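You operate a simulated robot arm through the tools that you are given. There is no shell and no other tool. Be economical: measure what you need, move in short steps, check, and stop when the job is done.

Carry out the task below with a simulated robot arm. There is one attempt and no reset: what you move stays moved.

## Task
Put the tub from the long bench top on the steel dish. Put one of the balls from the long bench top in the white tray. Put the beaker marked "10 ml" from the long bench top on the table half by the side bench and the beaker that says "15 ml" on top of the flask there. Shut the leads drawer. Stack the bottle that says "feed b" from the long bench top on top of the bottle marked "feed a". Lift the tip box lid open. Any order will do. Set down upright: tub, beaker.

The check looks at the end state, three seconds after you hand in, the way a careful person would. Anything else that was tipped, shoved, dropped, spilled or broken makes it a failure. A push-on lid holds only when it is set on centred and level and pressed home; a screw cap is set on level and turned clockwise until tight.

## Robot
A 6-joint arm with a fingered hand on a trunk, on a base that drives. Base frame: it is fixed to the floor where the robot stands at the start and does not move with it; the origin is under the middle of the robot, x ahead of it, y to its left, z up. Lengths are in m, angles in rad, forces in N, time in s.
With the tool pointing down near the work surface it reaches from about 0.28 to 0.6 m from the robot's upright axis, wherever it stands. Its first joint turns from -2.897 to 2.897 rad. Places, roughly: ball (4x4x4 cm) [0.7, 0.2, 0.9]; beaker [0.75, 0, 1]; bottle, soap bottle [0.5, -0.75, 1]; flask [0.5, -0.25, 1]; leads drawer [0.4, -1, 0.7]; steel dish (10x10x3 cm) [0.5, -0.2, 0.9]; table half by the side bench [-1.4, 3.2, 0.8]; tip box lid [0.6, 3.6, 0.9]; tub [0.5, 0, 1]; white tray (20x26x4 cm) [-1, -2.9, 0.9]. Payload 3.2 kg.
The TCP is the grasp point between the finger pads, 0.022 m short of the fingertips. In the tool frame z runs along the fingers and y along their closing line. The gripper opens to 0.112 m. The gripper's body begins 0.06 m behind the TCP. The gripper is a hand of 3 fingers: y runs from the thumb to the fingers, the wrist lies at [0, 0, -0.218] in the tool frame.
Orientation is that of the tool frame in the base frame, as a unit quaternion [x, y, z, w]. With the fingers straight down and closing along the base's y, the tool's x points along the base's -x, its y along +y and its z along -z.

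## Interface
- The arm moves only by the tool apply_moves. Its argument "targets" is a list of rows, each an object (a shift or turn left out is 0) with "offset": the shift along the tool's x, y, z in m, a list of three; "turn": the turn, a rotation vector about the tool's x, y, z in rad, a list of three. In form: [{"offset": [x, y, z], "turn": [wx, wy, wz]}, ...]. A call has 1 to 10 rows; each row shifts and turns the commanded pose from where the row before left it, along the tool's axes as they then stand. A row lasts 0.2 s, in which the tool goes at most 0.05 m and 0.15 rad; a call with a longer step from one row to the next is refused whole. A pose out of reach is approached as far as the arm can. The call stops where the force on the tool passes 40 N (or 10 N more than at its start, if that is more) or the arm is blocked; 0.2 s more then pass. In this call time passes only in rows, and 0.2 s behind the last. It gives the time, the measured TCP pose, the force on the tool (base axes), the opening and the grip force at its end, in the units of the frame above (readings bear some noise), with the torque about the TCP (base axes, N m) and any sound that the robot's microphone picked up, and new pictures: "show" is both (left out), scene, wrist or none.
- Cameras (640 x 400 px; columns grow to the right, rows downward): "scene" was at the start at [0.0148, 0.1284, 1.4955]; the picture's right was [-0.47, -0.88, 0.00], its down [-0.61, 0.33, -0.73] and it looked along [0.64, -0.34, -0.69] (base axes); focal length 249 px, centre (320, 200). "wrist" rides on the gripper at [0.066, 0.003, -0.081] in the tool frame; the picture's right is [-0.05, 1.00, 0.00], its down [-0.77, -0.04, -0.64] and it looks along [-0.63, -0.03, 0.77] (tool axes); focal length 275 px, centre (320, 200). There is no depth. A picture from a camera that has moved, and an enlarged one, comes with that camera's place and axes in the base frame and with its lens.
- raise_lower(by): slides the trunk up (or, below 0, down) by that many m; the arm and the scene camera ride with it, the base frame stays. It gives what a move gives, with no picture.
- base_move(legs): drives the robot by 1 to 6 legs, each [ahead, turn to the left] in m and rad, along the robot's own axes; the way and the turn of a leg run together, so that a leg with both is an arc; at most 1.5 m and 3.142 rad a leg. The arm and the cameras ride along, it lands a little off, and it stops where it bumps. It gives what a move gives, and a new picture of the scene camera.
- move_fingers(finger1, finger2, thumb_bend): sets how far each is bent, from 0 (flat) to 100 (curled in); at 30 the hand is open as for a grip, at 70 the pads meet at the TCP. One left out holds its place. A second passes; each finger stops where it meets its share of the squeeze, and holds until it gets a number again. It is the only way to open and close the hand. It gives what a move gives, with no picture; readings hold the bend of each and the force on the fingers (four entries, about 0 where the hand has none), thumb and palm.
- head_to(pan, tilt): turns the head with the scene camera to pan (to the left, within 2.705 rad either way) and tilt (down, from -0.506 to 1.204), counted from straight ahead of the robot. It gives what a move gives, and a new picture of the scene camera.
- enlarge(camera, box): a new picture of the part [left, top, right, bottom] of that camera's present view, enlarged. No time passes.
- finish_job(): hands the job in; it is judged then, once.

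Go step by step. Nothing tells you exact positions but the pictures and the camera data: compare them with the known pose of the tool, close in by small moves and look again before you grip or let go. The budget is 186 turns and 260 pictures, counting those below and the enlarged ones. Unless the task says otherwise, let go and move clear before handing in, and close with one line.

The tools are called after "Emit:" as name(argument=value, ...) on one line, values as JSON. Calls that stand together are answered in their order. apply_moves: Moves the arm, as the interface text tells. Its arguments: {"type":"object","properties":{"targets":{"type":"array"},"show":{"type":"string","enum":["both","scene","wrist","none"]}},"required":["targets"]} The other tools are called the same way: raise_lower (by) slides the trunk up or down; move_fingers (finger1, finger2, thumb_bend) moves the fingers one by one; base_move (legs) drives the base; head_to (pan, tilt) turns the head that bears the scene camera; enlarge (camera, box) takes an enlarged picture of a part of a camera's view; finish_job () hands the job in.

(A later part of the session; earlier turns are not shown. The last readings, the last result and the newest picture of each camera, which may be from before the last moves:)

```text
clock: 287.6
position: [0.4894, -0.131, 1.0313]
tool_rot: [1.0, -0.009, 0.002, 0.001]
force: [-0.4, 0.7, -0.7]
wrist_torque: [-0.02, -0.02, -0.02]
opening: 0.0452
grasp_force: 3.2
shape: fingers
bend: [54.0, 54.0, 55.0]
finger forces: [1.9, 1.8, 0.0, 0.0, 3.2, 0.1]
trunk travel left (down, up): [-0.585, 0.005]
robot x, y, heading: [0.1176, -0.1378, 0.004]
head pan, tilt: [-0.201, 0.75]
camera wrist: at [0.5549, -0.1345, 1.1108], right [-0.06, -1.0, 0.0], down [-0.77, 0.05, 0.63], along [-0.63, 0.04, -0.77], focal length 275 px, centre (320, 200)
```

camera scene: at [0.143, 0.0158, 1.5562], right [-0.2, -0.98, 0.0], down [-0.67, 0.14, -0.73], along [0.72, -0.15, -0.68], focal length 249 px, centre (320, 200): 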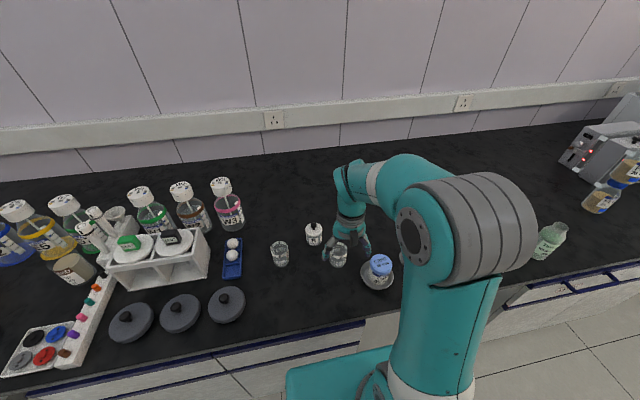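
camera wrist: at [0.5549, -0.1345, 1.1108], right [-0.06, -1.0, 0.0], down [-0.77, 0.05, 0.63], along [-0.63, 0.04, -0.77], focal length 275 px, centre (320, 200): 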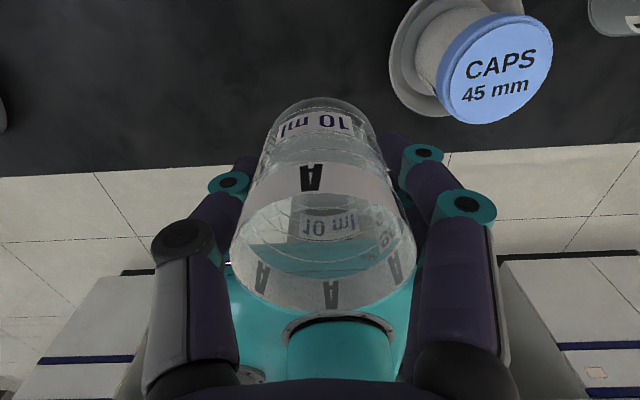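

10 ml beaker is in hand. Driving toward the table.

Emit:
base_move(legs=[[-0.33, 0], [0, 1.568], [1.2, 0], [0.9, 0]])

Emit:
head_to(pan=0.6, tilt=0.4)

```text
clock: 303.7
position: [-0.2555, 2.3352, 1.0306]
tool_rot: [0.712, 0.703, 0.001, 0.0]
force: [-0.2, -0.1, 0.1]
wrist_torque: [0.02, 0.03, 0.0]
opening: 0.045
grasp_force: 3.4
shape: fingers
bend: [54.0, 54.0, 55.0]
finger forces: [1.7, 1.7, 0.1, 0.0, 3.1, 0.1]
trunk travel left (down, up): [-0.585, 0.005]
robot x, y, heading: [-0.2464, 1.9651, 1.579]
head pan, tilt: [-0.201, 0.75]
camera scene: at [-0.3966, 1.9879, 1.5562], right [0.98, -0.19, 0.0], down [-0.13, -0.67, -0.73], along [0.14, 0.72, -0.68], focal length 249 px, centre (320, 200)
```

scene: 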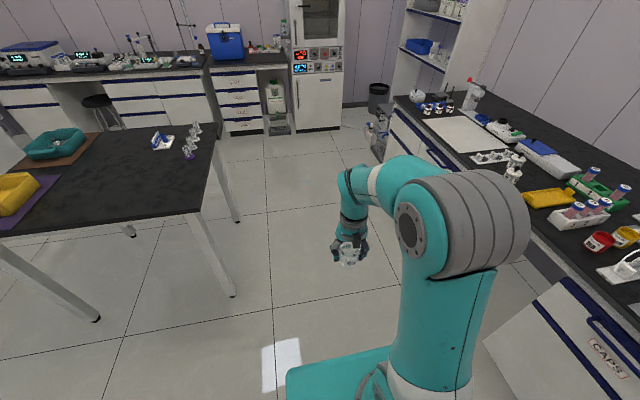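

```text
clock: 304.9
position: [-0.2558, 2.3345, 1.0305]
tool_rot: [0.711, 0.703, 0.001, -0.001]
force: [-0.1, -0.3, 0.1]
wrist_torque: [-0.01, 0.03, 0.01]
opening: 0.045
grasp_force: 3.6
shape: fingers
bend: [54.0, 54.0, 55.0]
finger forces: [1.9, 1.7, 0.1, 0.1, 3.0, 0.1]
trunk travel left (down, up): [-0.585, 0.005]
robot x, y, heading: [-0.2488, 1.9665, 1.576]
head pan, tilt: [0.6, 0.4]
camera scene: at [-0.4653, 1.9823, 1.5872], right [0.82, 0.57, 0.0], down [0.22, -0.32, -0.92], along [-0.53, 0.76, -0.39], focal length 249 px, centre (320, 200)
```

scene: 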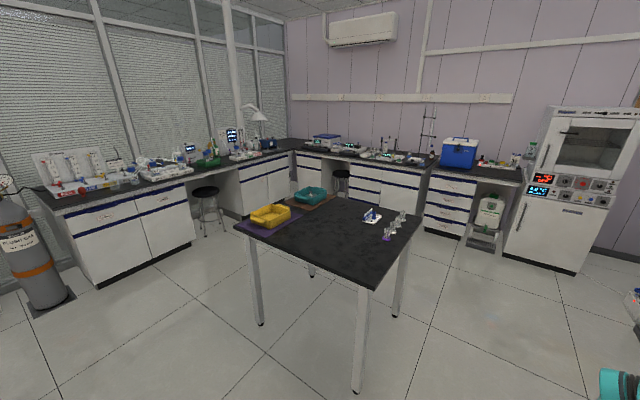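

The table spans x≈-1.75…-0.77, y≈2.81…3.75; its half nearest the window-side bench is x<-1.26. I'll aim for about (-1.35, 3.06), clear of the yellow tray.

Emit:
base_move(legs=[[0, 1.565], [1.1, 0], [0, -1.57], [0.4, 0]])

Emit:
head_to(pan=0.1, tilt=0.7)

```text
clock: 320.4
position: [-1.3827, 2.7384, 1.0291]
tool_rot: [0.71, 0.704, 0.001, 0.0]
force: [-0.2, 0.4, -0.9]
wrist_torque: [0.0, 0.0, 0.02]
opening: 0.0447
grasp_force: 3.5
shape: fingers
bend: [54.0, 54.0, 55.0]
finger forces: [1.8, 1.6, 0.1, 0.1, 3.3, 0.0]
trunk travel left (down, up): [-0.585, 0.005]
robot x, y, heading: [-1.3746, 2.3659, 1.579]
head pan, tilt: [0.6, 0.4]
camera scene: at [-1.5903, 2.3844, 1.5872], right [0.82, 0.57, 0.0], down [0.22, -0.32, -0.92], along [-0.53, 0.75, -0.39], focal length 249 px, centre (320, 200)
```

scene: 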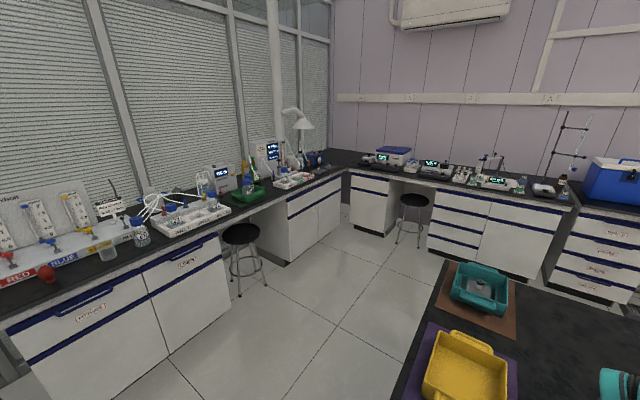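

```text
clock: 321.3
position: [-1.3827, 2.7371, 1.0301]
tool_rot: [0.709, 0.705, 0.0, 0.001]
force: [-0.1, 0.3, -0.9]
wrist_torque: [0.0, -0.06, -0.03]
opening: 0.0451
grasp_force: 3.3
shape: fingers
bend: [54.0, 54.0, 55.0]
finger forces: [1.8, 1.5, 0.1, 0.1, 3.2, 0.0]
trunk travel left (down, up): [-0.585, 0.005]
robot x, y, heading: [-1.3742, 2.3705, 1.581]
head pan, tilt: [0.099, 0.7]
camera scene: at [-1.5466, 2.3923, 1.5604], right [0.99, 0.11, 0.0], down [0.07, -0.64, -0.77], along [-0.09, 0.76, -0.64], focal length 249 px, centre (320, 200)
```

scene: 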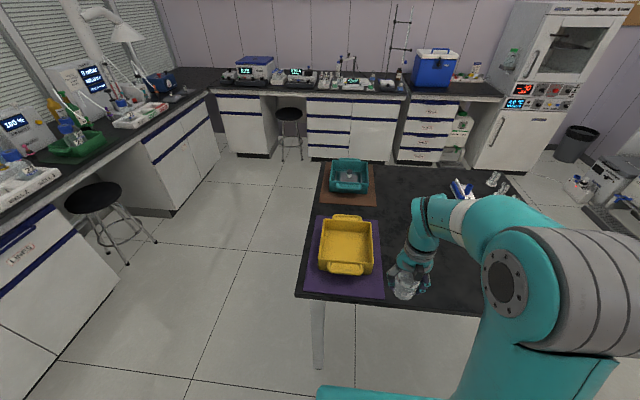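

Emit:
base_move(legs=[[0.14, -0.01]])

Emit:
apply_moves(targets=[{"offset": [0.04, -0.016, 0]}, {"offset": [0.04, -0.016, 0]}, {"offset": [0.04, -0.016, 0]}, {"offset": [0.04, -0.016, 0]}], show="both")

```text
clock: 322.6
position: [-1.3804, 2.8758, 1.0296]
tool_rot: [0.713, 0.701, 0.001, 0.0]
force: [0.9, 0.4, -0.2]
wrist_torque: [-0.02, 0.01, 0.01]
opening: 0.0451
grasp_force: 3.5
shape: fingers
bend: [54.0, 54.0, 55.0]
finger forces: [1.7, 1.6, 0.1, 0.0, 3.1, 0.1]
trunk travel left (down, up): [-0.585, 0.005]
robot x, y, heading: [-1.3752, 2.5075, 1.576]
head pan, tilt: [0.099, 0.7]
camera scene: at [-1.5473, 2.5324, 1.5604], right [0.99, 0.1, 0.0], down [0.07, -0.64, -0.76], along [-0.08, 0.76, -0.64], focal length 249 px, centre (320, 200)
```

scene: 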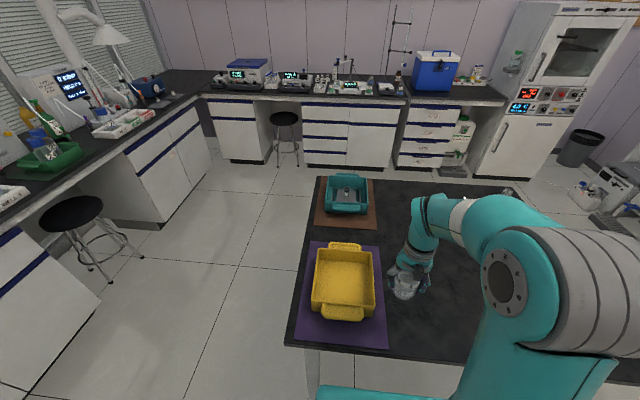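

```text
clock: 323.6
position: [-1.4429, 3.0352, 1.0303]
tool_rot: [0.713, 0.701, 0.001, 0.001]
force: [0.2, 0.1, -0.2]
wrist_torque: [-0.01, 0.01, 0.03]
opening: 0.0448
grasp_force: 3.1
shape: fingers
bend: [54.0, 54.0, 55.0]
finger forces: [1.8, 1.7, 0.0, 0.1, 3.1, 0.1]
trunk travel left (down, up): [-0.585, 0.005]
robot x, y, heading: [-1.3761, 2.5032, 1.573]
head pan, tilt: [0.099, 0.7]
camera scene: at [-1.5477, 2.532, 1.5604], right [0.99, 0.1, 0.0], down [0.07, -0.64, -0.76], along [-0.08, 0.76, -0.64], focal length 249 px, centre (320, 200)
camera wrist: at [-1.438, 3.1026, 1.1118], right [1.0, -0.06, 0.0], down [-0.05, -0.77, 0.64], along [-0.04, -0.63, -0.77], focal length 275 px, centre (320, 200)
```

scene: 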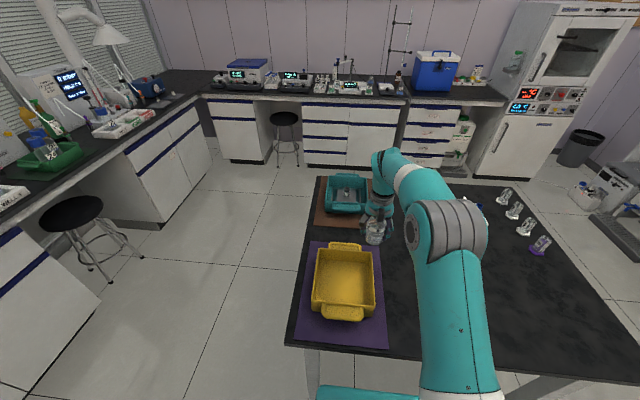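
wrist: 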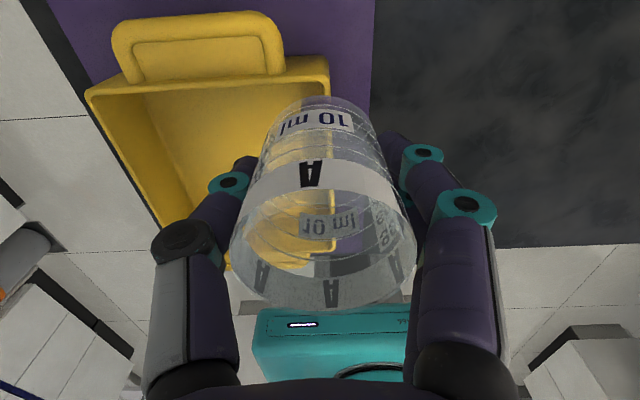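

Emit:
apply_moves(targets=[{"offset": [0, 0.043, 0]}, {"offset": [0, 0.043, 0]}, {"offset": [0, 0.043, 0]}, {"offset": [0, 0, 0.045]}, {"offset": [0, 0, 0.045]}], show="both")

```text
clock: 324.8
position: [-1.3133, 3.0335, 0.9371]
tool_rot: [0.712, 0.702, 0.001, -0.001]
force: [-0.5, -0.4, -1.7]
wrist_torque: [-0.01, -0.01, 0.01]
opening: 0.045
grasp_force: 3.4
shape: fingers
bend: [54.0, 54.0, 55.0]
finger forces: [1.8, 1.8, 0.0, 0.1, 3.2, 0.1]
trunk travel left (down, up): [-0.585, 0.005]
robot x, y, heading: [-1.3745, 2.5031, 1.574]
head pan, tilt: [0.099, 0.7]
camera scene: at [-1.5472, 2.5315, 1.5605], right [0.99, 0.1, 0.0], down [0.07, -0.64, -0.76], along [-0.08, 0.76, -0.64], focal length 249 px, centre (320, 200)
camera wrist: at [-1.3085, 3.0998, 1.0176], right [1.0, -0.06, 0.0], down [-0.05, -0.77, 0.63], along [-0.04, -0.63, -0.77], focal length 275 px, centre (320, 200)
```

scene: 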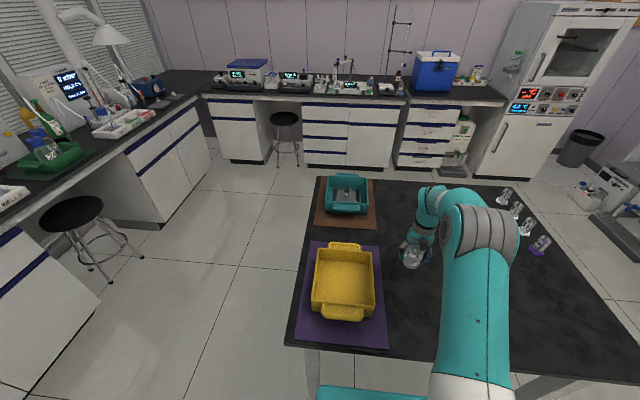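
wrist: 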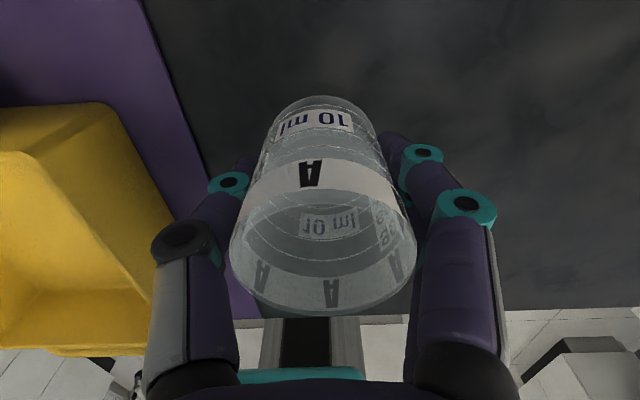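

Emit:
apply_moves(targets=[{"offset": [0, 0.015, 0.02]}, {"offset": [0, 0, 0.01]}, {"offset": [0, 0, 0.008]}, {"offset": [0, 0, 0.008]}], show="none")

Emit:
apply_moves(targets=[{"offset": [0, 0, 0.004]}, {"offset": [0, 0, 0.004]}, {"offset": [0, 0, 0.004]}], show="wrist")

```text
clock: 325.8
position: [-1.2992, 3.0334, 0.8933]
tool_rot: [0.713, 0.701, 0.0, 0.0]
force: [-0.5, 0.2, -0.9]
wrist_torque: [0.02, 0.01, 0.01]
opening: 0.0448
grasp_force: 2.9
shape: fingers
bend: [54.0, 54.0, 55.0]
finger forces: [1.9, 1.6, 0.0, 0.0, 3.1, 0.0]
trunk travel left (down, up): [-0.585, 0.005]
robot x, y, heading: [-1.3711, 2.5069, 1.571]
head pan, tilt: [0.099, 0.7]
```

```text
clock: 326.6
position: [-1.2979, 3.035, 0.882]
tool_rot: [0.713, 0.701, 0.002, -0.001]
force: [-0.5, 2.9, 6.7]
wrist_torque: [0.07, 0.0, -0.05]
opening: 0.0449
grasp_force: 4.6
shape: fingers
bend: [54.0, 55.0, 55.0]
finger forces: [2.6, 1.7, 0.0, 0.0, 4.5, 0.1]
trunk travel left (down, up): [-0.585, 0.005]
robot x, y, heading: [-1.375, 2.5071, 1.573]
head pan, tilt: [0.099, 0.7]
camera wrist: at [-1.2934, 3.1003, 0.9628], right [1.0, -0.06, 0.0], down [-0.05, -0.77, 0.63], along [-0.04, -0.63, -0.77], focal length 275 px, centre (320, 200)
```

wrist: 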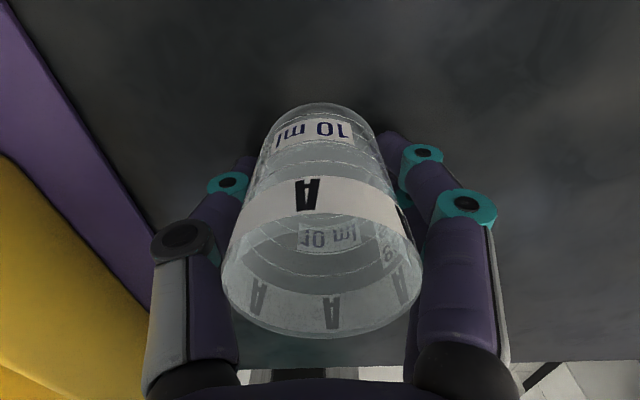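

Emit:
apply_moves(targets=[{"offset": [0, 0, -0.0015]}], show="none")

Emit:
move_fingers(finger1=50, finger2=50, thumb_bend=51)

Emit:
move_fingers(finger1=40, finger2=40, thumb_bend=40)

Emit:
apply_moves(targets=[{"offset": [0, 0, -0.03]}, {"offset": [0, 0, -0.04]}, {"offset": [0, 0, -0.045]}, {"offset": [0, 0, -0.045]}, {"offset": [-0.045, 0, 0]}, {"offset": [-0.045, 0, 0]}, {"offset": [-0.045, 0, 0]}, {"offset": [-0.035, 0, 0]}], show="scene")

```text
clock: 327.0
position: [-1.297, 3.0331, 0.8829]
tool_rot: [0.713, 0.701, 0.001, 0.0]
force: [-0.4, 0.9, 1.0]
wrist_torque: [0.03, 0.01, 0.0]
opening: 0.0452
grasp_force: 3.9
shape: fingers
bend: [54.0, 55.0, 55.0]
finger forces: [2.1, 1.9, 0.0, 0.0, 3.8, 0.0]
trunk travel left (down, up): [-0.585, 0.005]
robot x, y, heading: [-1.3777, 2.5041, 1.572]
head pan, tilt: [0.099, 0.7]
```

```text
clock: 328.0
position: [-1.298, 3.0339, 0.8829]
tool_rot: [0.712, 0.702, 0.001, 0.0]
force: [-0.1, 0.3, -0.5]
wrist_torque: [0.02, -0.01, 0.02]
opening: 0.0531
grasp_force: 0.1
shape: fingers
bend: [50.0, 50.0, 51.0]
finger forces: [0.0, 0.0, 0.0, 0.1, 0.1, 0.0]
trunk travel left (down, up): [-0.585, 0.005]
robot x, y, heading: [-1.3751, 2.5014, 1.575]
head pan, tilt: [0.099, 0.7]
```

```text
clock: 329.0
position: [-1.2972, 3.0333, 0.8839]
tool_rot: [0.713, 0.702, 0.002, 0.0]
force: [0.4, 0.4, -0.5]
wrist_torque: [0.0, -0.01, -0.01]
opening: 0.0832
grasp_force: 0.0
shape: fingers
bend: [40.0, 40.0, 40.0]
finger forces: [0.1, 0.0, 0.0, 0.1, 0.0, 0.0]
trunk travel left (down, up): [-0.585, 0.005]
robot x, y, heading: [-1.3731, 2.5046, 1.576]
head pan, tilt: [0.099, 0.7]
```

```text
clock: 330.8
position: [-1.3022, 2.8621, 1.043]
tool_rot: [0.713, 0.702, 0.001, 0.0]
force: [1.1, -0.2, 1.0]
wrist_torque: [0.0, 0.04, -0.04]
opening: 0.0832
grasp_force: 0.1
shape: fingers
bend: [40.0, 40.0, 40.0]
finger forces: [0.0, 0.1, 0.1, 0.0, 0.0, 0.0]
trunk travel left (down, up): [-0.585, 0.005]
robot x, y, heading: [-1.379, 2.5064, 1.578]
head pan, tilt: [0.099, 0.7]
camera scene: at [-1.5474, 2.5303, 1.5604], right [0.99, 0.1, 0.0], down [0.07, -0.64, -0.77], along [-0.08, 0.76, -0.64], focal length 249 px, centre (320, 200)
```

scene: 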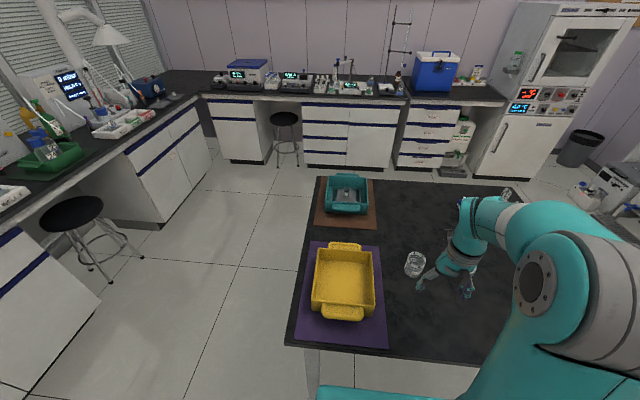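

10 ml beaker stands on the table. Now to the tip box at the far end of the long bench.

Emit:
base_move(legs=[[-0.3, 0], [0, -1.577], [1.33, 0], [0, 1.57]])

Emit:
head_to(pan=-0.6, tilt=0.5)

Emit:
enlarge(camera="scene", box=[200, 120, 440, 270])

```text
clock: 346.8
position: [0.0223, 2.538, 1.0416]
tool_rot: [0.711, 0.703, 0.002, 0.0]
force: [0.6, -0.5, -0.6]
wrist_torque: [0.04, -0.02, -0.04]
opening: 0.0831
grasp_force: 0.0
shape: fingers
bend: [40.0, 40.0, 40.0]
finger forces: [0.1, 0.0, 0.0, 0.0, 0.1, 0.0]
trunk travel left (down, up): [-0.585, 0.005]
robot x, y, heading: [-0.0496, 2.1788, 1.579]
head pan, tilt: [0.099, 0.7]
camera scene: at [-0.2216, 2.2057, 1.5604], right [0.99, 0.11, 0.0], down [0.07, -0.64, -0.76], along [-0.08, 0.76, -0.64], focal length 249 px, centre (320, 200)
```

scene: 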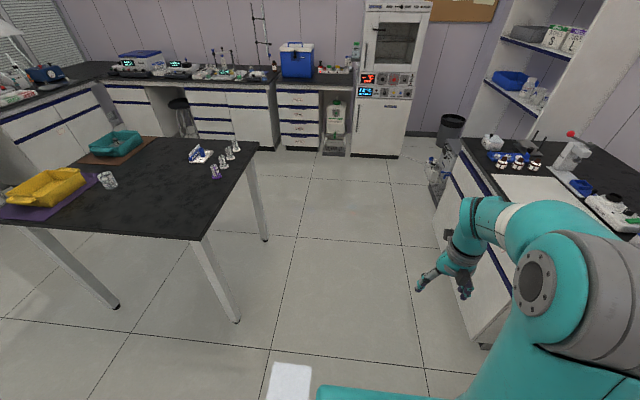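

```text
clock: 347.9
position: [0.023, 2.539, 1.0419]
tool_rot: [0.712, 0.703, 0.001, 0.0]
force: [-0.6, -0.6, 0.0]
wrist_torque: [0.02, 0.03, 0.02]
opening: 0.083
grasp_force: 0.1
shape: fingers
bend: [40.0, 40.0, 40.0]
finger forces: [0.1, 0.0, 0.1, 0.0, 0.0, 0.0]
trunk travel left (down, up): [-0.585, 0.005]
robot x, y, heading: [-0.0495, 2.18, 1.578]
head pan, tilt: [-0.6, 0.499]
camera scene: at [-0.1617, 2.1967, 1.5781], right [0.83, -0.56, 0.0], down [-0.27, -0.4, -0.88], along [0.49, 0.73, -0.48], focal length 249 px, centre (320, 200)
```

scene: 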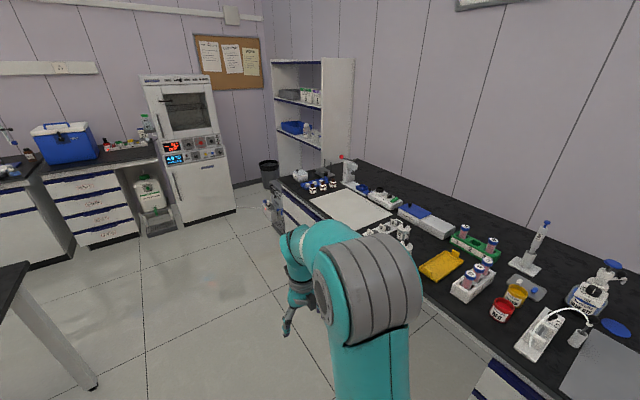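

```text
2.67 times, centred on (320, 195) of scene
camera zoom: at [-0.1617, 2.1967, 1.5781], right [0.83, -0.56, 0.0], down [-0.27, -0.4, -0.88], along [0.49, 0.73, -0.48], focal length 664 px, centre (320, 213)
```

zoom: 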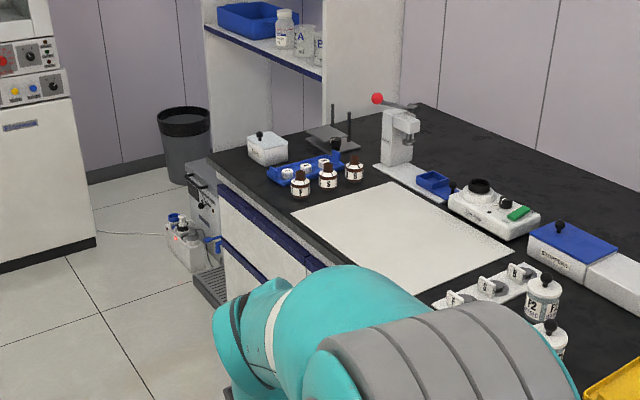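

The white box with a black knob at about (0.62, 3.60) is the tip box. I'll drive alongside it and look closer.

Emit:
base_move(legs=[[0, -0.12], [1.2, 0], [0, 0.115], [0.12, 0]])

Emit:
head_to(pan=-1.3, tilt=0.8)

Emit:
enlarge(camera="scene", box=[200, 130, 440, 280])

```text
clock: 355.8
position: [0.1594, 3.8302, 1.0423]
tool_rot: [0.714, 0.701, 0.001, 0.0]
force: [0.2, 0.4, -0.4]
wrist_torque: [-0.02, -0.05, 0.0]
opening: 0.0832
grasp_force: 0.0
shape: fingers
bend: [40.0, 40.0, 40.0]
finger forces: [0.0, 0.0, 0.1, 0.0, 0.1, 0.1]
trunk travel left (down, up): [-0.585, 0.005]
robot x, y, heading: [0.089, 3.4752, 1.571]
head pan, tilt: [-0.6, 0.499]
camera scene: at [-0.0271, 3.4902, 1.5781], right [0.83, -0.56, 0.0], down [-0.27, -0.4, -0.88], along [0.5, 0.72, -0.48], focal length 249 px, centre (320, 200)
```

scene: 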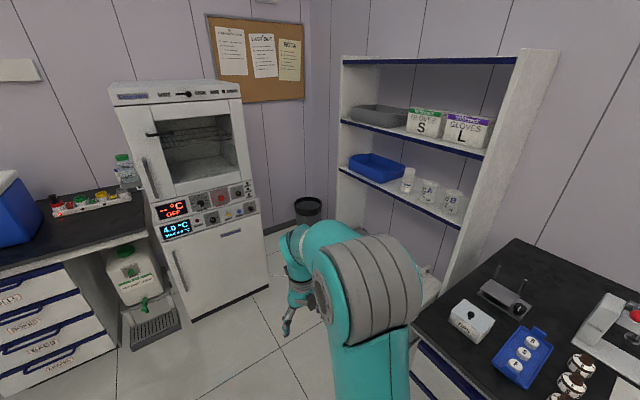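

```text
clock: 356.9
position: [0.1596, 3.8306, 1.0416]
tool_rot: [0.713, 0.701, 0.001, 0.0]
force: [0.4, -0.4, -0.2]
wrist_torque: [-0.03, -0.01, 0.01]
opening: 0.083
grasp_force: 0.1
shape: fingers
bend: [40.0, 40.0, 40.0]
finger forces: [0.0, 0.1, 0.0, 0.1, 0.0, 0.1]
trunk travel left (down, up): [-0.585, 0.005]
robot x, y, heading: [0.086, 3.4692, 1.575]
head pan, tilt: [-1.3, 0.799]
camera scene: at [-0.0008, 3.4353, 1.5522], right [0.27, -0.96, 0.0], down [-0.69, -0.19, -0.7], along [0.67, 0.19, -0.72], focal length 249 px, centre (320, 200)
```

scene: 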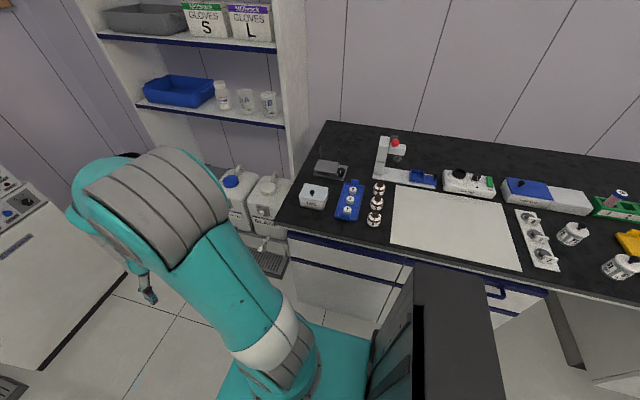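

```text
2.67 times, centred on (320, 205) of scene
camera zoom: at [-0.0008, 3.4353, 1.5522], right [0.27, -0.96, 0.0], down [-0.69, -0.19, -0.7], along [0.67, 0.19, -0.72], focal length 664 px, centre (320, 187)
```

zoom: 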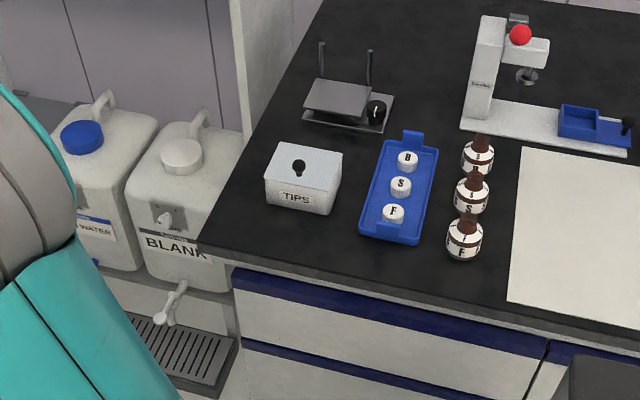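

Emit:
enlarge(camera="scene", box=[285, 165, 345, 225])

```text
6.67 times, centred on (315, 195) of scene
camera zoom: at [-0.0008, 3.4353, 1.5522], right [0.27, -0.96, 0.0], down [-0.69, -0.19, -0.7], along [0.67, 0.19, -0.72], focal length 1659 px, centre (353, 233)
```

zoom: 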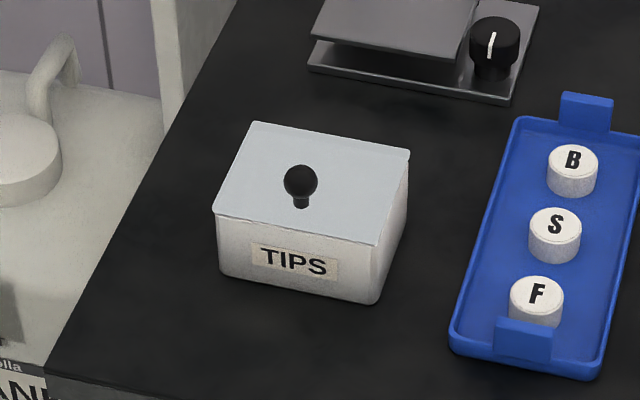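

Tip box: lid x 0.612–0.692, y 3.595–3.691, top z≈0.89, knob at (0.633, 3.644) near the front, so hinge at the back. I'll face it squarely and grip the knob with the fingers closing parallel to the hinge.

Emit:
base_move(legs=[[0.175, 0], [0, -1.575], [0.14, 0]])

Emit:
head_to(pan=-0.1, tilt=0.8)

Emit:
enlarge(camera="wrist", box=[0, 0, 640, 400])

```text
clock: 363.2
position: [0.5829, 3.5643, 1.0418]
tool_rot: [1.0, -0.019, 0.001, 0.002]
force: [1.0, -0.4, 0.5]
wrist_torque: [0.02, 0.03, 0.01]
opening: 0.0831
grasp_force: 0.1
shape: fingers
bend: [40.0, 40.0, 40.0]
finger forces: [0.0, 0.1, 0.0, 0.0, 0.0, 0.0]
trunk travel left (down, up): [-0.585, 0.005]
robot x, y, heading: [0.2295, 3.6452, -0.02]
head pan, tilt: [-1.3, 0.799]
camera scene: at [0.1926, 3.7364, 1.5522], right [-0.97, -0.25, 0.0], down [-0.18, 0.69, -0.7], along [0.17, -0.68, -0.72], focal length 249 px, centre (320, 200)
```

scene: 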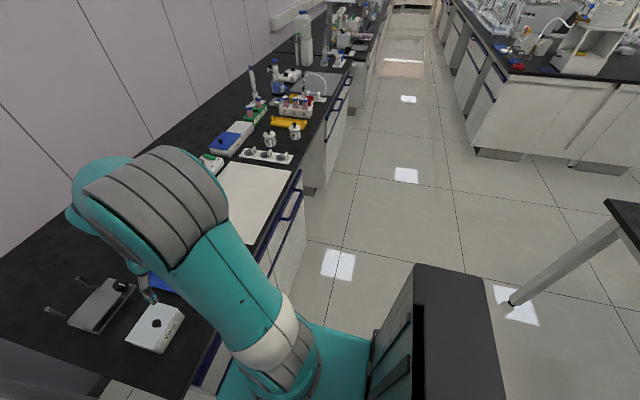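

```text
clock: 364.6
position: [0.5824, 3.5651, 1.0424]
tool_rot: [1.0, -0.018, 0.0, 0.001]
force: [0.9, 0.3, -0.4]
wrist_torque: [0.0, 0.02, -0.02]
opening: 0.0833
grasp_force: 0.0
shape: fingers
bend: [40.0, 40.0, 40.0]
finger forces: [0.0, 0.0, 0.1, 0.1, 0.0, 0.0]
trunk travel left (down, up): [-0.585, 0.005]
robot x, y, heading: [0.2267, 3.6481, -0.02]
head pan, tilt: [-0.099, 0.799]
camera scene: at [0.2513, 3.805, 1.5522], right [-0.12, -0.99, 0.0], down [-0.71, 0.09, -0.7], along [0.69, -0.08, -0.72], focal length 249 px, centre (320, 200)
```

scene: 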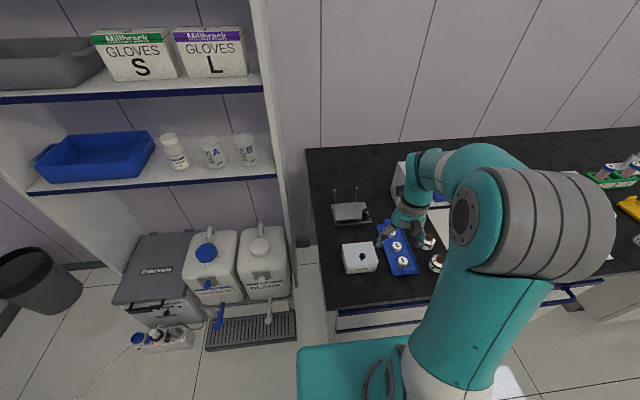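

```text
1.00 times, centred on (320, 200) of wrist (not enlarged: the box is as wide or as high as the picture)
camera zoom: at [0.6489, 3.5595, 1.1228], right [-0.08, -1.0, 0.0], down [-0.77, 0.07, 0.63], along [-0.63, 0.05, -0.77], focal length 275 px, centre (320, 200)
```

zoom: 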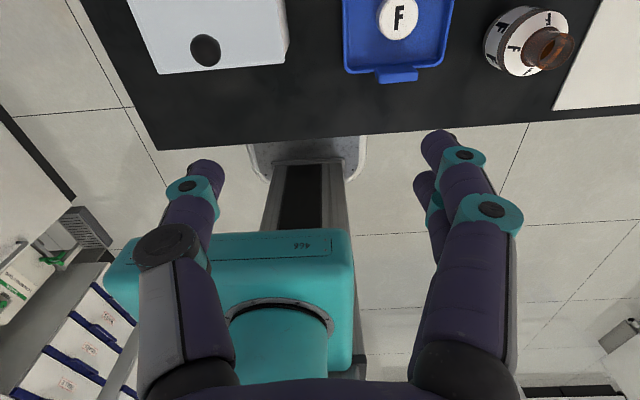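

Emit:
apply_moves(targets=[{"offset": [0.02, -0.04, 0.0]}, {"offset": [0.019, -0.04, 0.0]}, {"offset": [0, 0, 0.03]}], show="wrist")

Emit:
enlarge(camera="scene", box=[320, 200, 420, 290])

```text
clock: 365.4
position: [0.6259, 3.6447, 1.0114]
tool_rot: [1.0, -0.018, 0.002, 0.001]
force: [0.0, -0.5, -0.4]
wrist_torque: [0.0, -0.02, 0.02]
opening: 0.0833
grasp_force: 0.1
shape: fingers
bend: [40.0, 40.0, 40.0]
finger forces: [0.0, 0.0, 0.0, 0.0, 0.1, 0.0]
trunk travel left (down, up): [-0.585, 0.005]
robot x, y, heading: [0.2302, 3.6441, -0.02]
head pan, tilt: [-0.099, 0.799]
camera wrist: at [0.6923, 3.6386, 1.0925], right [-0.08, -1.0, 0.0], down [-0.77, 0.07, 0.63], along [-0.63, 0.05, -0.77], focal length 275 px, centre (320, 200)
```

wrist: 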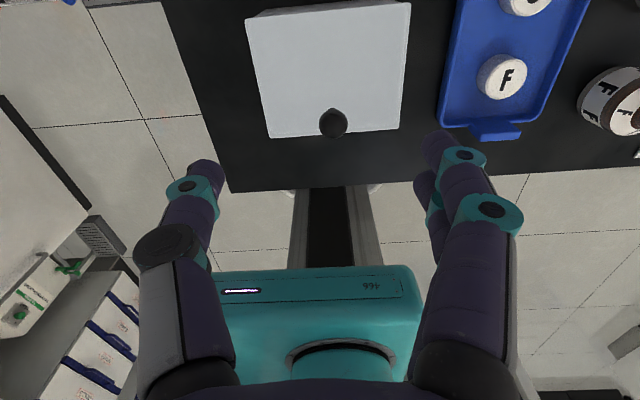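

```text
4.44 times, centred on (370, 245) of scene
camera zoom: at [0.2516, 3.8049, 1.5522], right [-0.12, -0.99, 0.0], down [-0.71, 0.08, -0.7], along [0.69, -0.08, -0.72], focal length 1106 px, centre (98, 0)
```

zoom: 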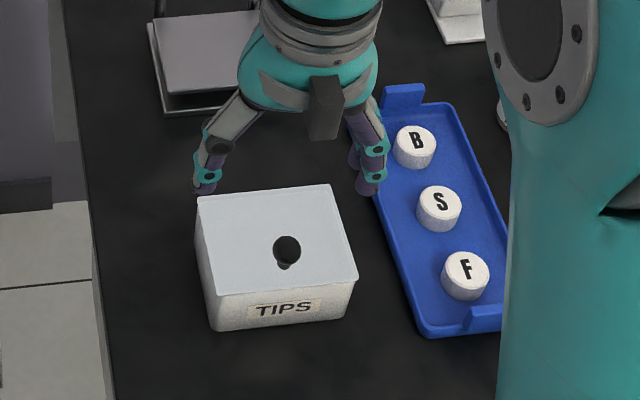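

Emit:
apply_moves(targets=[{"offset": [-0.005, 0.0095, 0.03]}, {"offset": [0, 0, 0.025]}], show="wrist")

Emit:
enlarge(camera="scene", box=[320, 200, 420, 290])

```text
clock: 366.0
position: [0.6186, 3.6353, 0.9568]
tool_rot: [1.0, -0.019, 0.002, 0.002]
force: [-0.2, 0.3, 0.1]
wrist_torque: [0.0, 0.01, -0.03]
opening: 0.0832
grasp_force: 0.0
shape: fingers
bend: [40.0, 40.0, 40.0]
finger forces: [0.0, 0.1, 0.0, 0.0, 0.0, 0.0]
trunk travel left (down, up): [-0.585, 0.005]
robot x, y, heading: [0.2286, 3.6457, -0.019]
head pan, tilt: [-0.099, 0.799]
camera wrist: at [0.6861, 3.6296, 1.0372], right [-0.08, -1.0, 0.0], down [-0.77, 0.07, 0.63], along [-0.63, 0.05, -0.77], focal length 275 px, centre (320, 200)
```

wrist: 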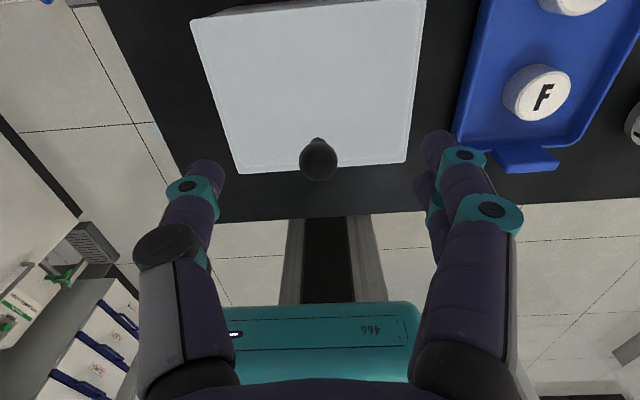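

```text
4.44 times, centred on (370, 245) of scene
camera zoom: at [0.2517, 3.8051, 1.5522], right [-0.12, -0.99, 0.0], down [-0.71, 0.08, -0.7], along [0.69, -0.08, -0.72], focal length 1106 px, centre (98, 0)
```

zoom: 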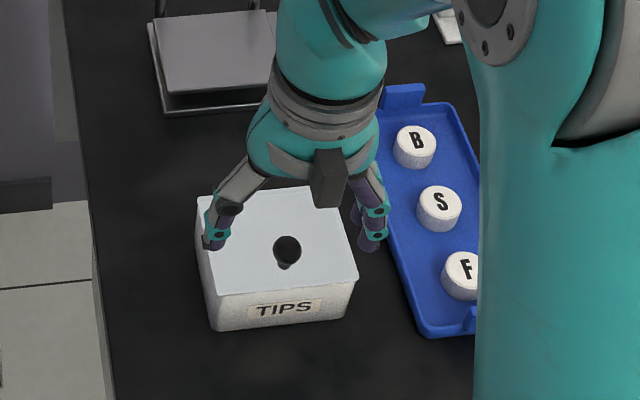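

Emit:
apply_moves(targets=[{"offset": [0, 0, 0.022]}], show="none")

Emit:
move_fingers(finger1=70, finger2=70, thumb_bend=70)

Emit:
enlarge(camera="wrist", box=[0, 0, 640, 400])

Emit:
enlarge(camera="scene", box=[320, 200, 420, 290])

```text
clock: 366.4
position: [0.6191, 3.6344, 0.9345]
tool_rot: [1.0, -0.018, 0.001, 0.001]
force: [0.7, -0.1, 0.1]
wrist_torque: [-0.03, 0.0, 0.01]
opening: 0.0833
grasp_force: 0.1
shape: fingers
bend: [40.0, 40.0, 40.0]
finger forces: [0.1, 0.0, 0.1, 0.0, 0.0, 0.0]
trunk travel left (down, up): [-0.585, 0.005]
robot x, y, heading: [0.2251, 3.6478, -0.018]
head pan, tilt: [-0.099, 0.799]
```

```text
clock: 367.4
position: [0.6193, 3.6356, 0.935]
tool_rot: [1.0, -0.018, 0.002, 0.001]
force: [0.9, 3.6, -1.3]
wrist_torque: [0.06, -0.01, 0.0]
opening: 0.0087
grasp_force: 3.0
shape: fingers
bend: [69.0, 67.0, 67.0]
finger forces: [0.3, 1.6, 0.0, 0.0, 4.9, 0.1]
trunk travel left (down, up): [-0.585, 0.005]
robot x, y, heading: [0.2277, 3.6462, -0.019]
head pan, tilt: [-0.099, 0.799]
```

```text
1.00 times, centred on (320, 200) of wrist (not enlarged: the box is as wide or as high as the picture)
camera zoom: at [0.6859, 3.63, 1.0158], right [-0.08, -1.0, 0.0], down [-0.77, 0.07, 0.63], along [-0.63, 0.05, -0.77], focal length 275 px, centre (320, 200)
```

zoom: 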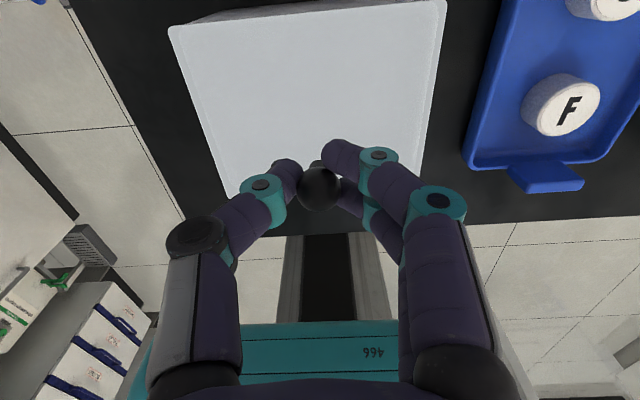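

```text
4.44 times, centred on (370, 245) of scene
camera zoom: at [0.2516, 3.8056, 1.5521], right [-0.12, -0.99, 0.0], down [-0.71, 0.08, -0.7], along [0.69, -0.08, -0.72], focal length 1106 px, centre (98, 0)
```

zoom: 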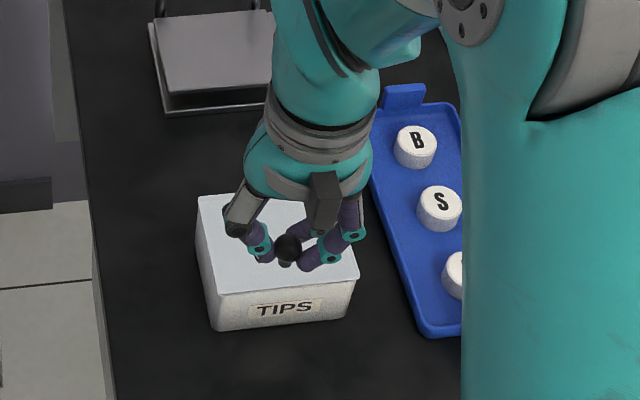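

Knob is pinched. Lifting along the hinge arc in steps.

Emit:
apply_moves(targets=[{"offset": [0.0043, 0, -0.007]}, {"offset": [0.0043, 0, -0.007]}, {"offset": [0.0059, 0, -0.0058]}, {"offset": [0.0059, 0, -0.0058]}], show="both")

Emit:
enlarge(camera="scene", box=[320, 200, 420, 290])

```text
clock: 368.4
position: [0.6392, 3.6332, 0.96]
tool_rot: [1.0, -0.02, 0.001, 0.0]
force: [-4.6, 3.0, 2.3]
wrist_torque: [-0.05, 0.19, 0.02]
opening: 0.0097
grasp_force: 9.2
shape: fingers
bend: [70.0, 71.0, 67.0]
finger forces: [0.0, 10.9, 0.0, 0.0, 6.4, 0.1]
trunk travel left (down, up): [-0.585, 0.005]
robot x, y, heading: [0.2261, 3.6464, -0.019]
head pan, tilt: [-0.099, 0.799]
camera scene: at [0.2503, 3.8058, 1.5521], right [-0.12, -0.99, 0.0], down [-0.71, 0.08, -0.7], along [0.69, -0.08, -0.72], focal length 249 px, centre (320, 200)
camera wrist: at [0.7053, 3.6281, 1.0413], right [-0.08, -1.0, 0.0], down [-0.77, 0.07, 0.63], along [-0.63, 0.05, -0.77], focal length 275 px, centre (320, 200)
```

scene: 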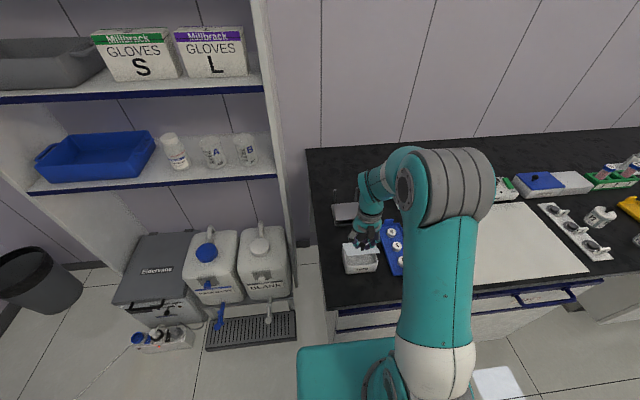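
wrist: 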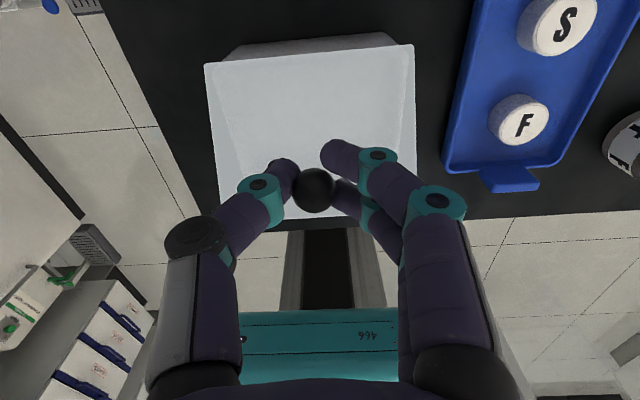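

```text
4.44 times, centred on (370, 245) of scene
camera zoom: at [0.2503, 3.8058, 1.5521], right [-0.12, -0.99, 0.0], down [-0.71, 0.08, -0.7], along [0.69, -0.08, -0.72], focal length 1106 px, centre (98, 0)
```

zoom: 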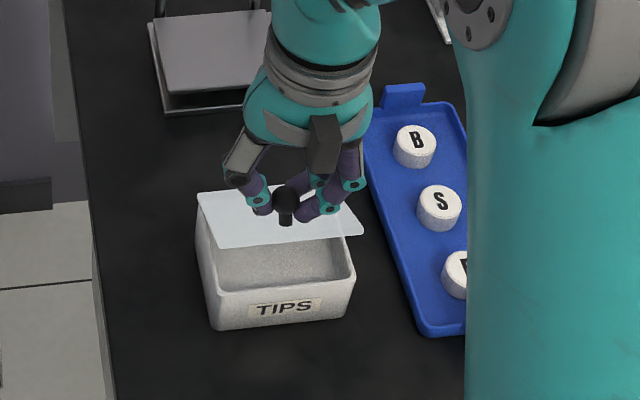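

The lid opens on its hinge. Continuing the arc.

Emit:
apply_moves(targets=[{"offset": [0.0072, 0, -0.004]}, {"offset": [0.0072, 0, -0.004]}, {"offset": [0.008, 0, -0.002]}, {"offset": [0.008, 0, -0.002]}], show="wrist")

Emit:
enlarge(camera="scene", box=[320, 200, 420, 290])

```text
clock: 369.4
position: [0.6696, 3.6316, 0.9727]
tool_rot: [1.0, -0.018, 0.001, 0.0]
force: [-0.4, 6.5, -1.7]
wrist_torque: [0.09, 0.04, 0.01]
opening: 0.0098
grasp_force: 4.6
shape: fingers
bend: [70.0, 70.0, 67.0]
finger forces: [0.0, 2.1, 0.0, 0.1, 6.8, 0.0]
trunk travel left (down, up): [-0.585, 0.005]
robot x, y, heading: [0.2259, 3.6465, -0.02]
head pan, tilt: [-0.099, 0.799]
camera wrist: at [0.7365, 3.6271, 1.0528], right [-0.08, -1.0, 0.0], down [-0.77, 0.07, 0.63], along [-0.63, 0.05, -0.77], focal length 275 px, centre (320, 200)
```

wrist: 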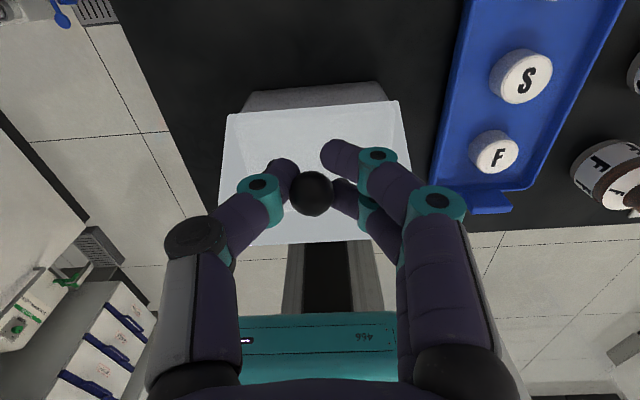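

```text
4.44 times, centred on (370, 245) of scene
camera zoom: at [0.2515, 3.8063, 1.5519], right [-0.12, -0.99, 0.0], down [-0.71, 0.08, -0.7], along [0.69, -0.08, -0.72], focal length 1106 px, centre (98, 0)
```

zoom: 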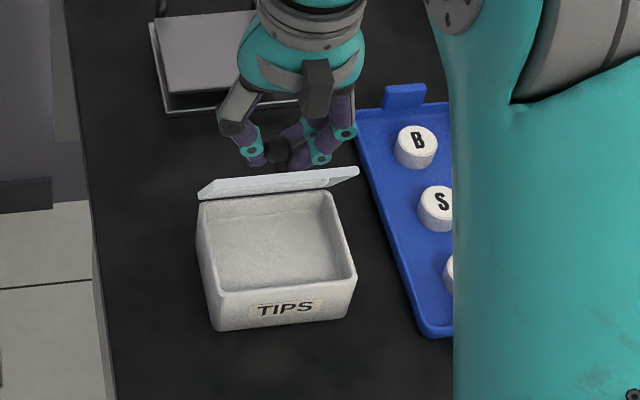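

Emit:
apply_moves(targets=[{"offset": [0.0082, 0, 0.0]}, {"offset": [0.0082, 0, 0.0]}, {"offset": [0.0079, 0, 0.0022]}, {"offset": [0.0079, 0, 0.0022]}], show="wrist")

Emit:
enlarge(camera="scene", box=[320, 190, 420, 280])

```text
clock: 370.4
position: [0.7035, 3.632, 0.9684]
tool_rot: [1.0, -0.018, 0.001, 0.001]
force: [-2.1, 6.4, -5.2]
wrist_torque: [-0.01, 0.07, 0.01]
opening: 0.0105
grasp_force: 4.4
shape: fingers
bend: [70.0, 69.0, 66.0]
finger forces: [0.0, 1.0, 0.0, 0.0, 7.5, 0.0]
trunk travel left (down, up): [-0.585, 0.005]
robot x, y, heading: [0.2257, 3.645, -0.015]
head pan, tilt: [-0.099, 0.799]
camera wrist: at [0.7694, 3.6264, 1.0493], right [-0.08, -1.0, 0.0], down [-0.77, 0.07, 0.63], along [-0.63, 0.05, -0.77], focal length 275 px, centre (320, 200)
```

wrist: 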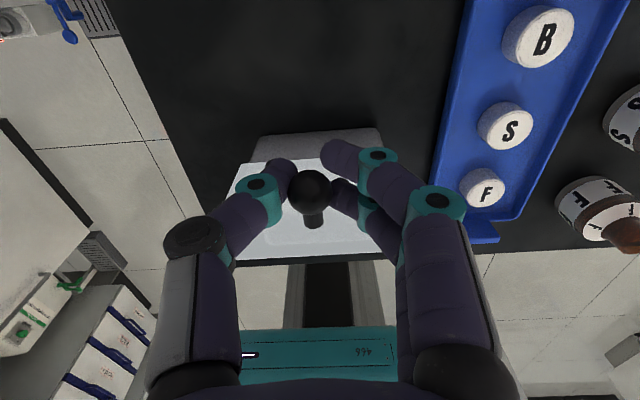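

```text
4.44 times, centred on (370, 235) of scene
camera zoom: at [0.2515, 3.8064, 1.552], right [-0.12, -0.99, 0.0], down [-0.71, 0.08, -0.7], along [0.69, -0.08, -0.72], focal length 1106 px, centre (98, 44)
```

zoom: 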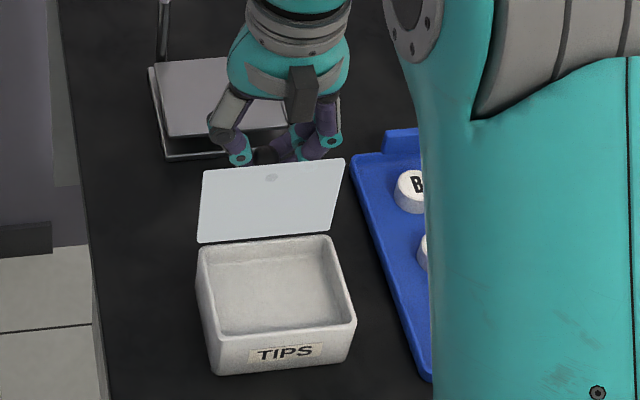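

Emit:
apply_moves(targets=[{"offset": [0.0072, 0, 0.004]}, {"offset": [0.0072, 0, 0.0045]}, {"offset": [0.006, 0, 0.005]}], show="wrist")

Emit:
enlarge(camera="scene", box=[320, 190, 420, 280])

```text
clock: 371.2
position: [0.7234, 3.629, 0.9552]
tool_rot: [1.0, -0.019, 0.002, 0.0]
force: [-0.1, -0.1, 0.2]
wrist_torque: [0.0, -0.01, -0.01]
opening: 0.0028
grasp_force: 0.1
shape: fingers
bend: [70.0, 70.0, 70.0]
finger forces: [0.0, 0.1, 0.0, 0.0, 0.0, 0.0]
trunk travel left (down, up): [-0.585, 0.005]
robot x, y, heading: [0.2272, 3.646, -0.02]
head pan, tilt: [-0.099, 0.799]
camera wrist: at [0.7894, 3.6234, 1.0361], right [-0.09, -1.0, 0.0], down [-0.77, 0.07, 0.63], along [-0.63, 0.05, -0.77], focal length 275 px, centre (320, 200)
```

wrist: 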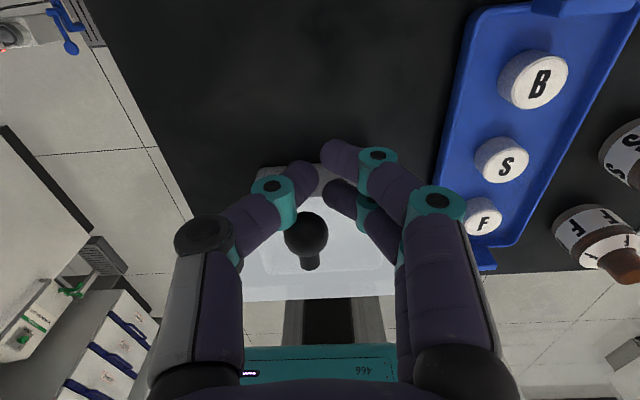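

```text
4.44 times, centred on (370, 235) of scene
camera zoom: at [0.2517, 3.8048, 1.5523], right [-0.12, -0.99, 0.0], down [-0.71, 0.09, -0.7], along [0.69, -0.08, -0.72], focal length 1106 px, centre (98, 44)
```

zoom: 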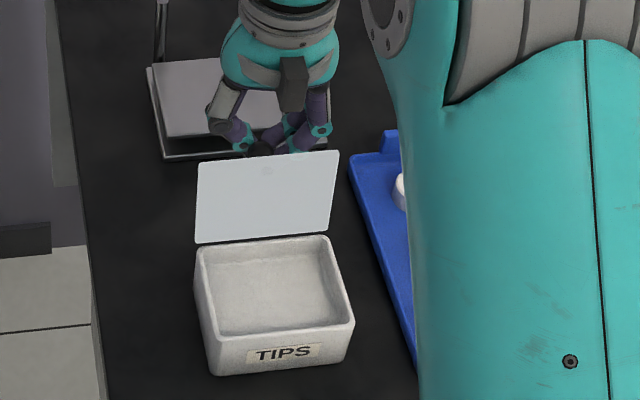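

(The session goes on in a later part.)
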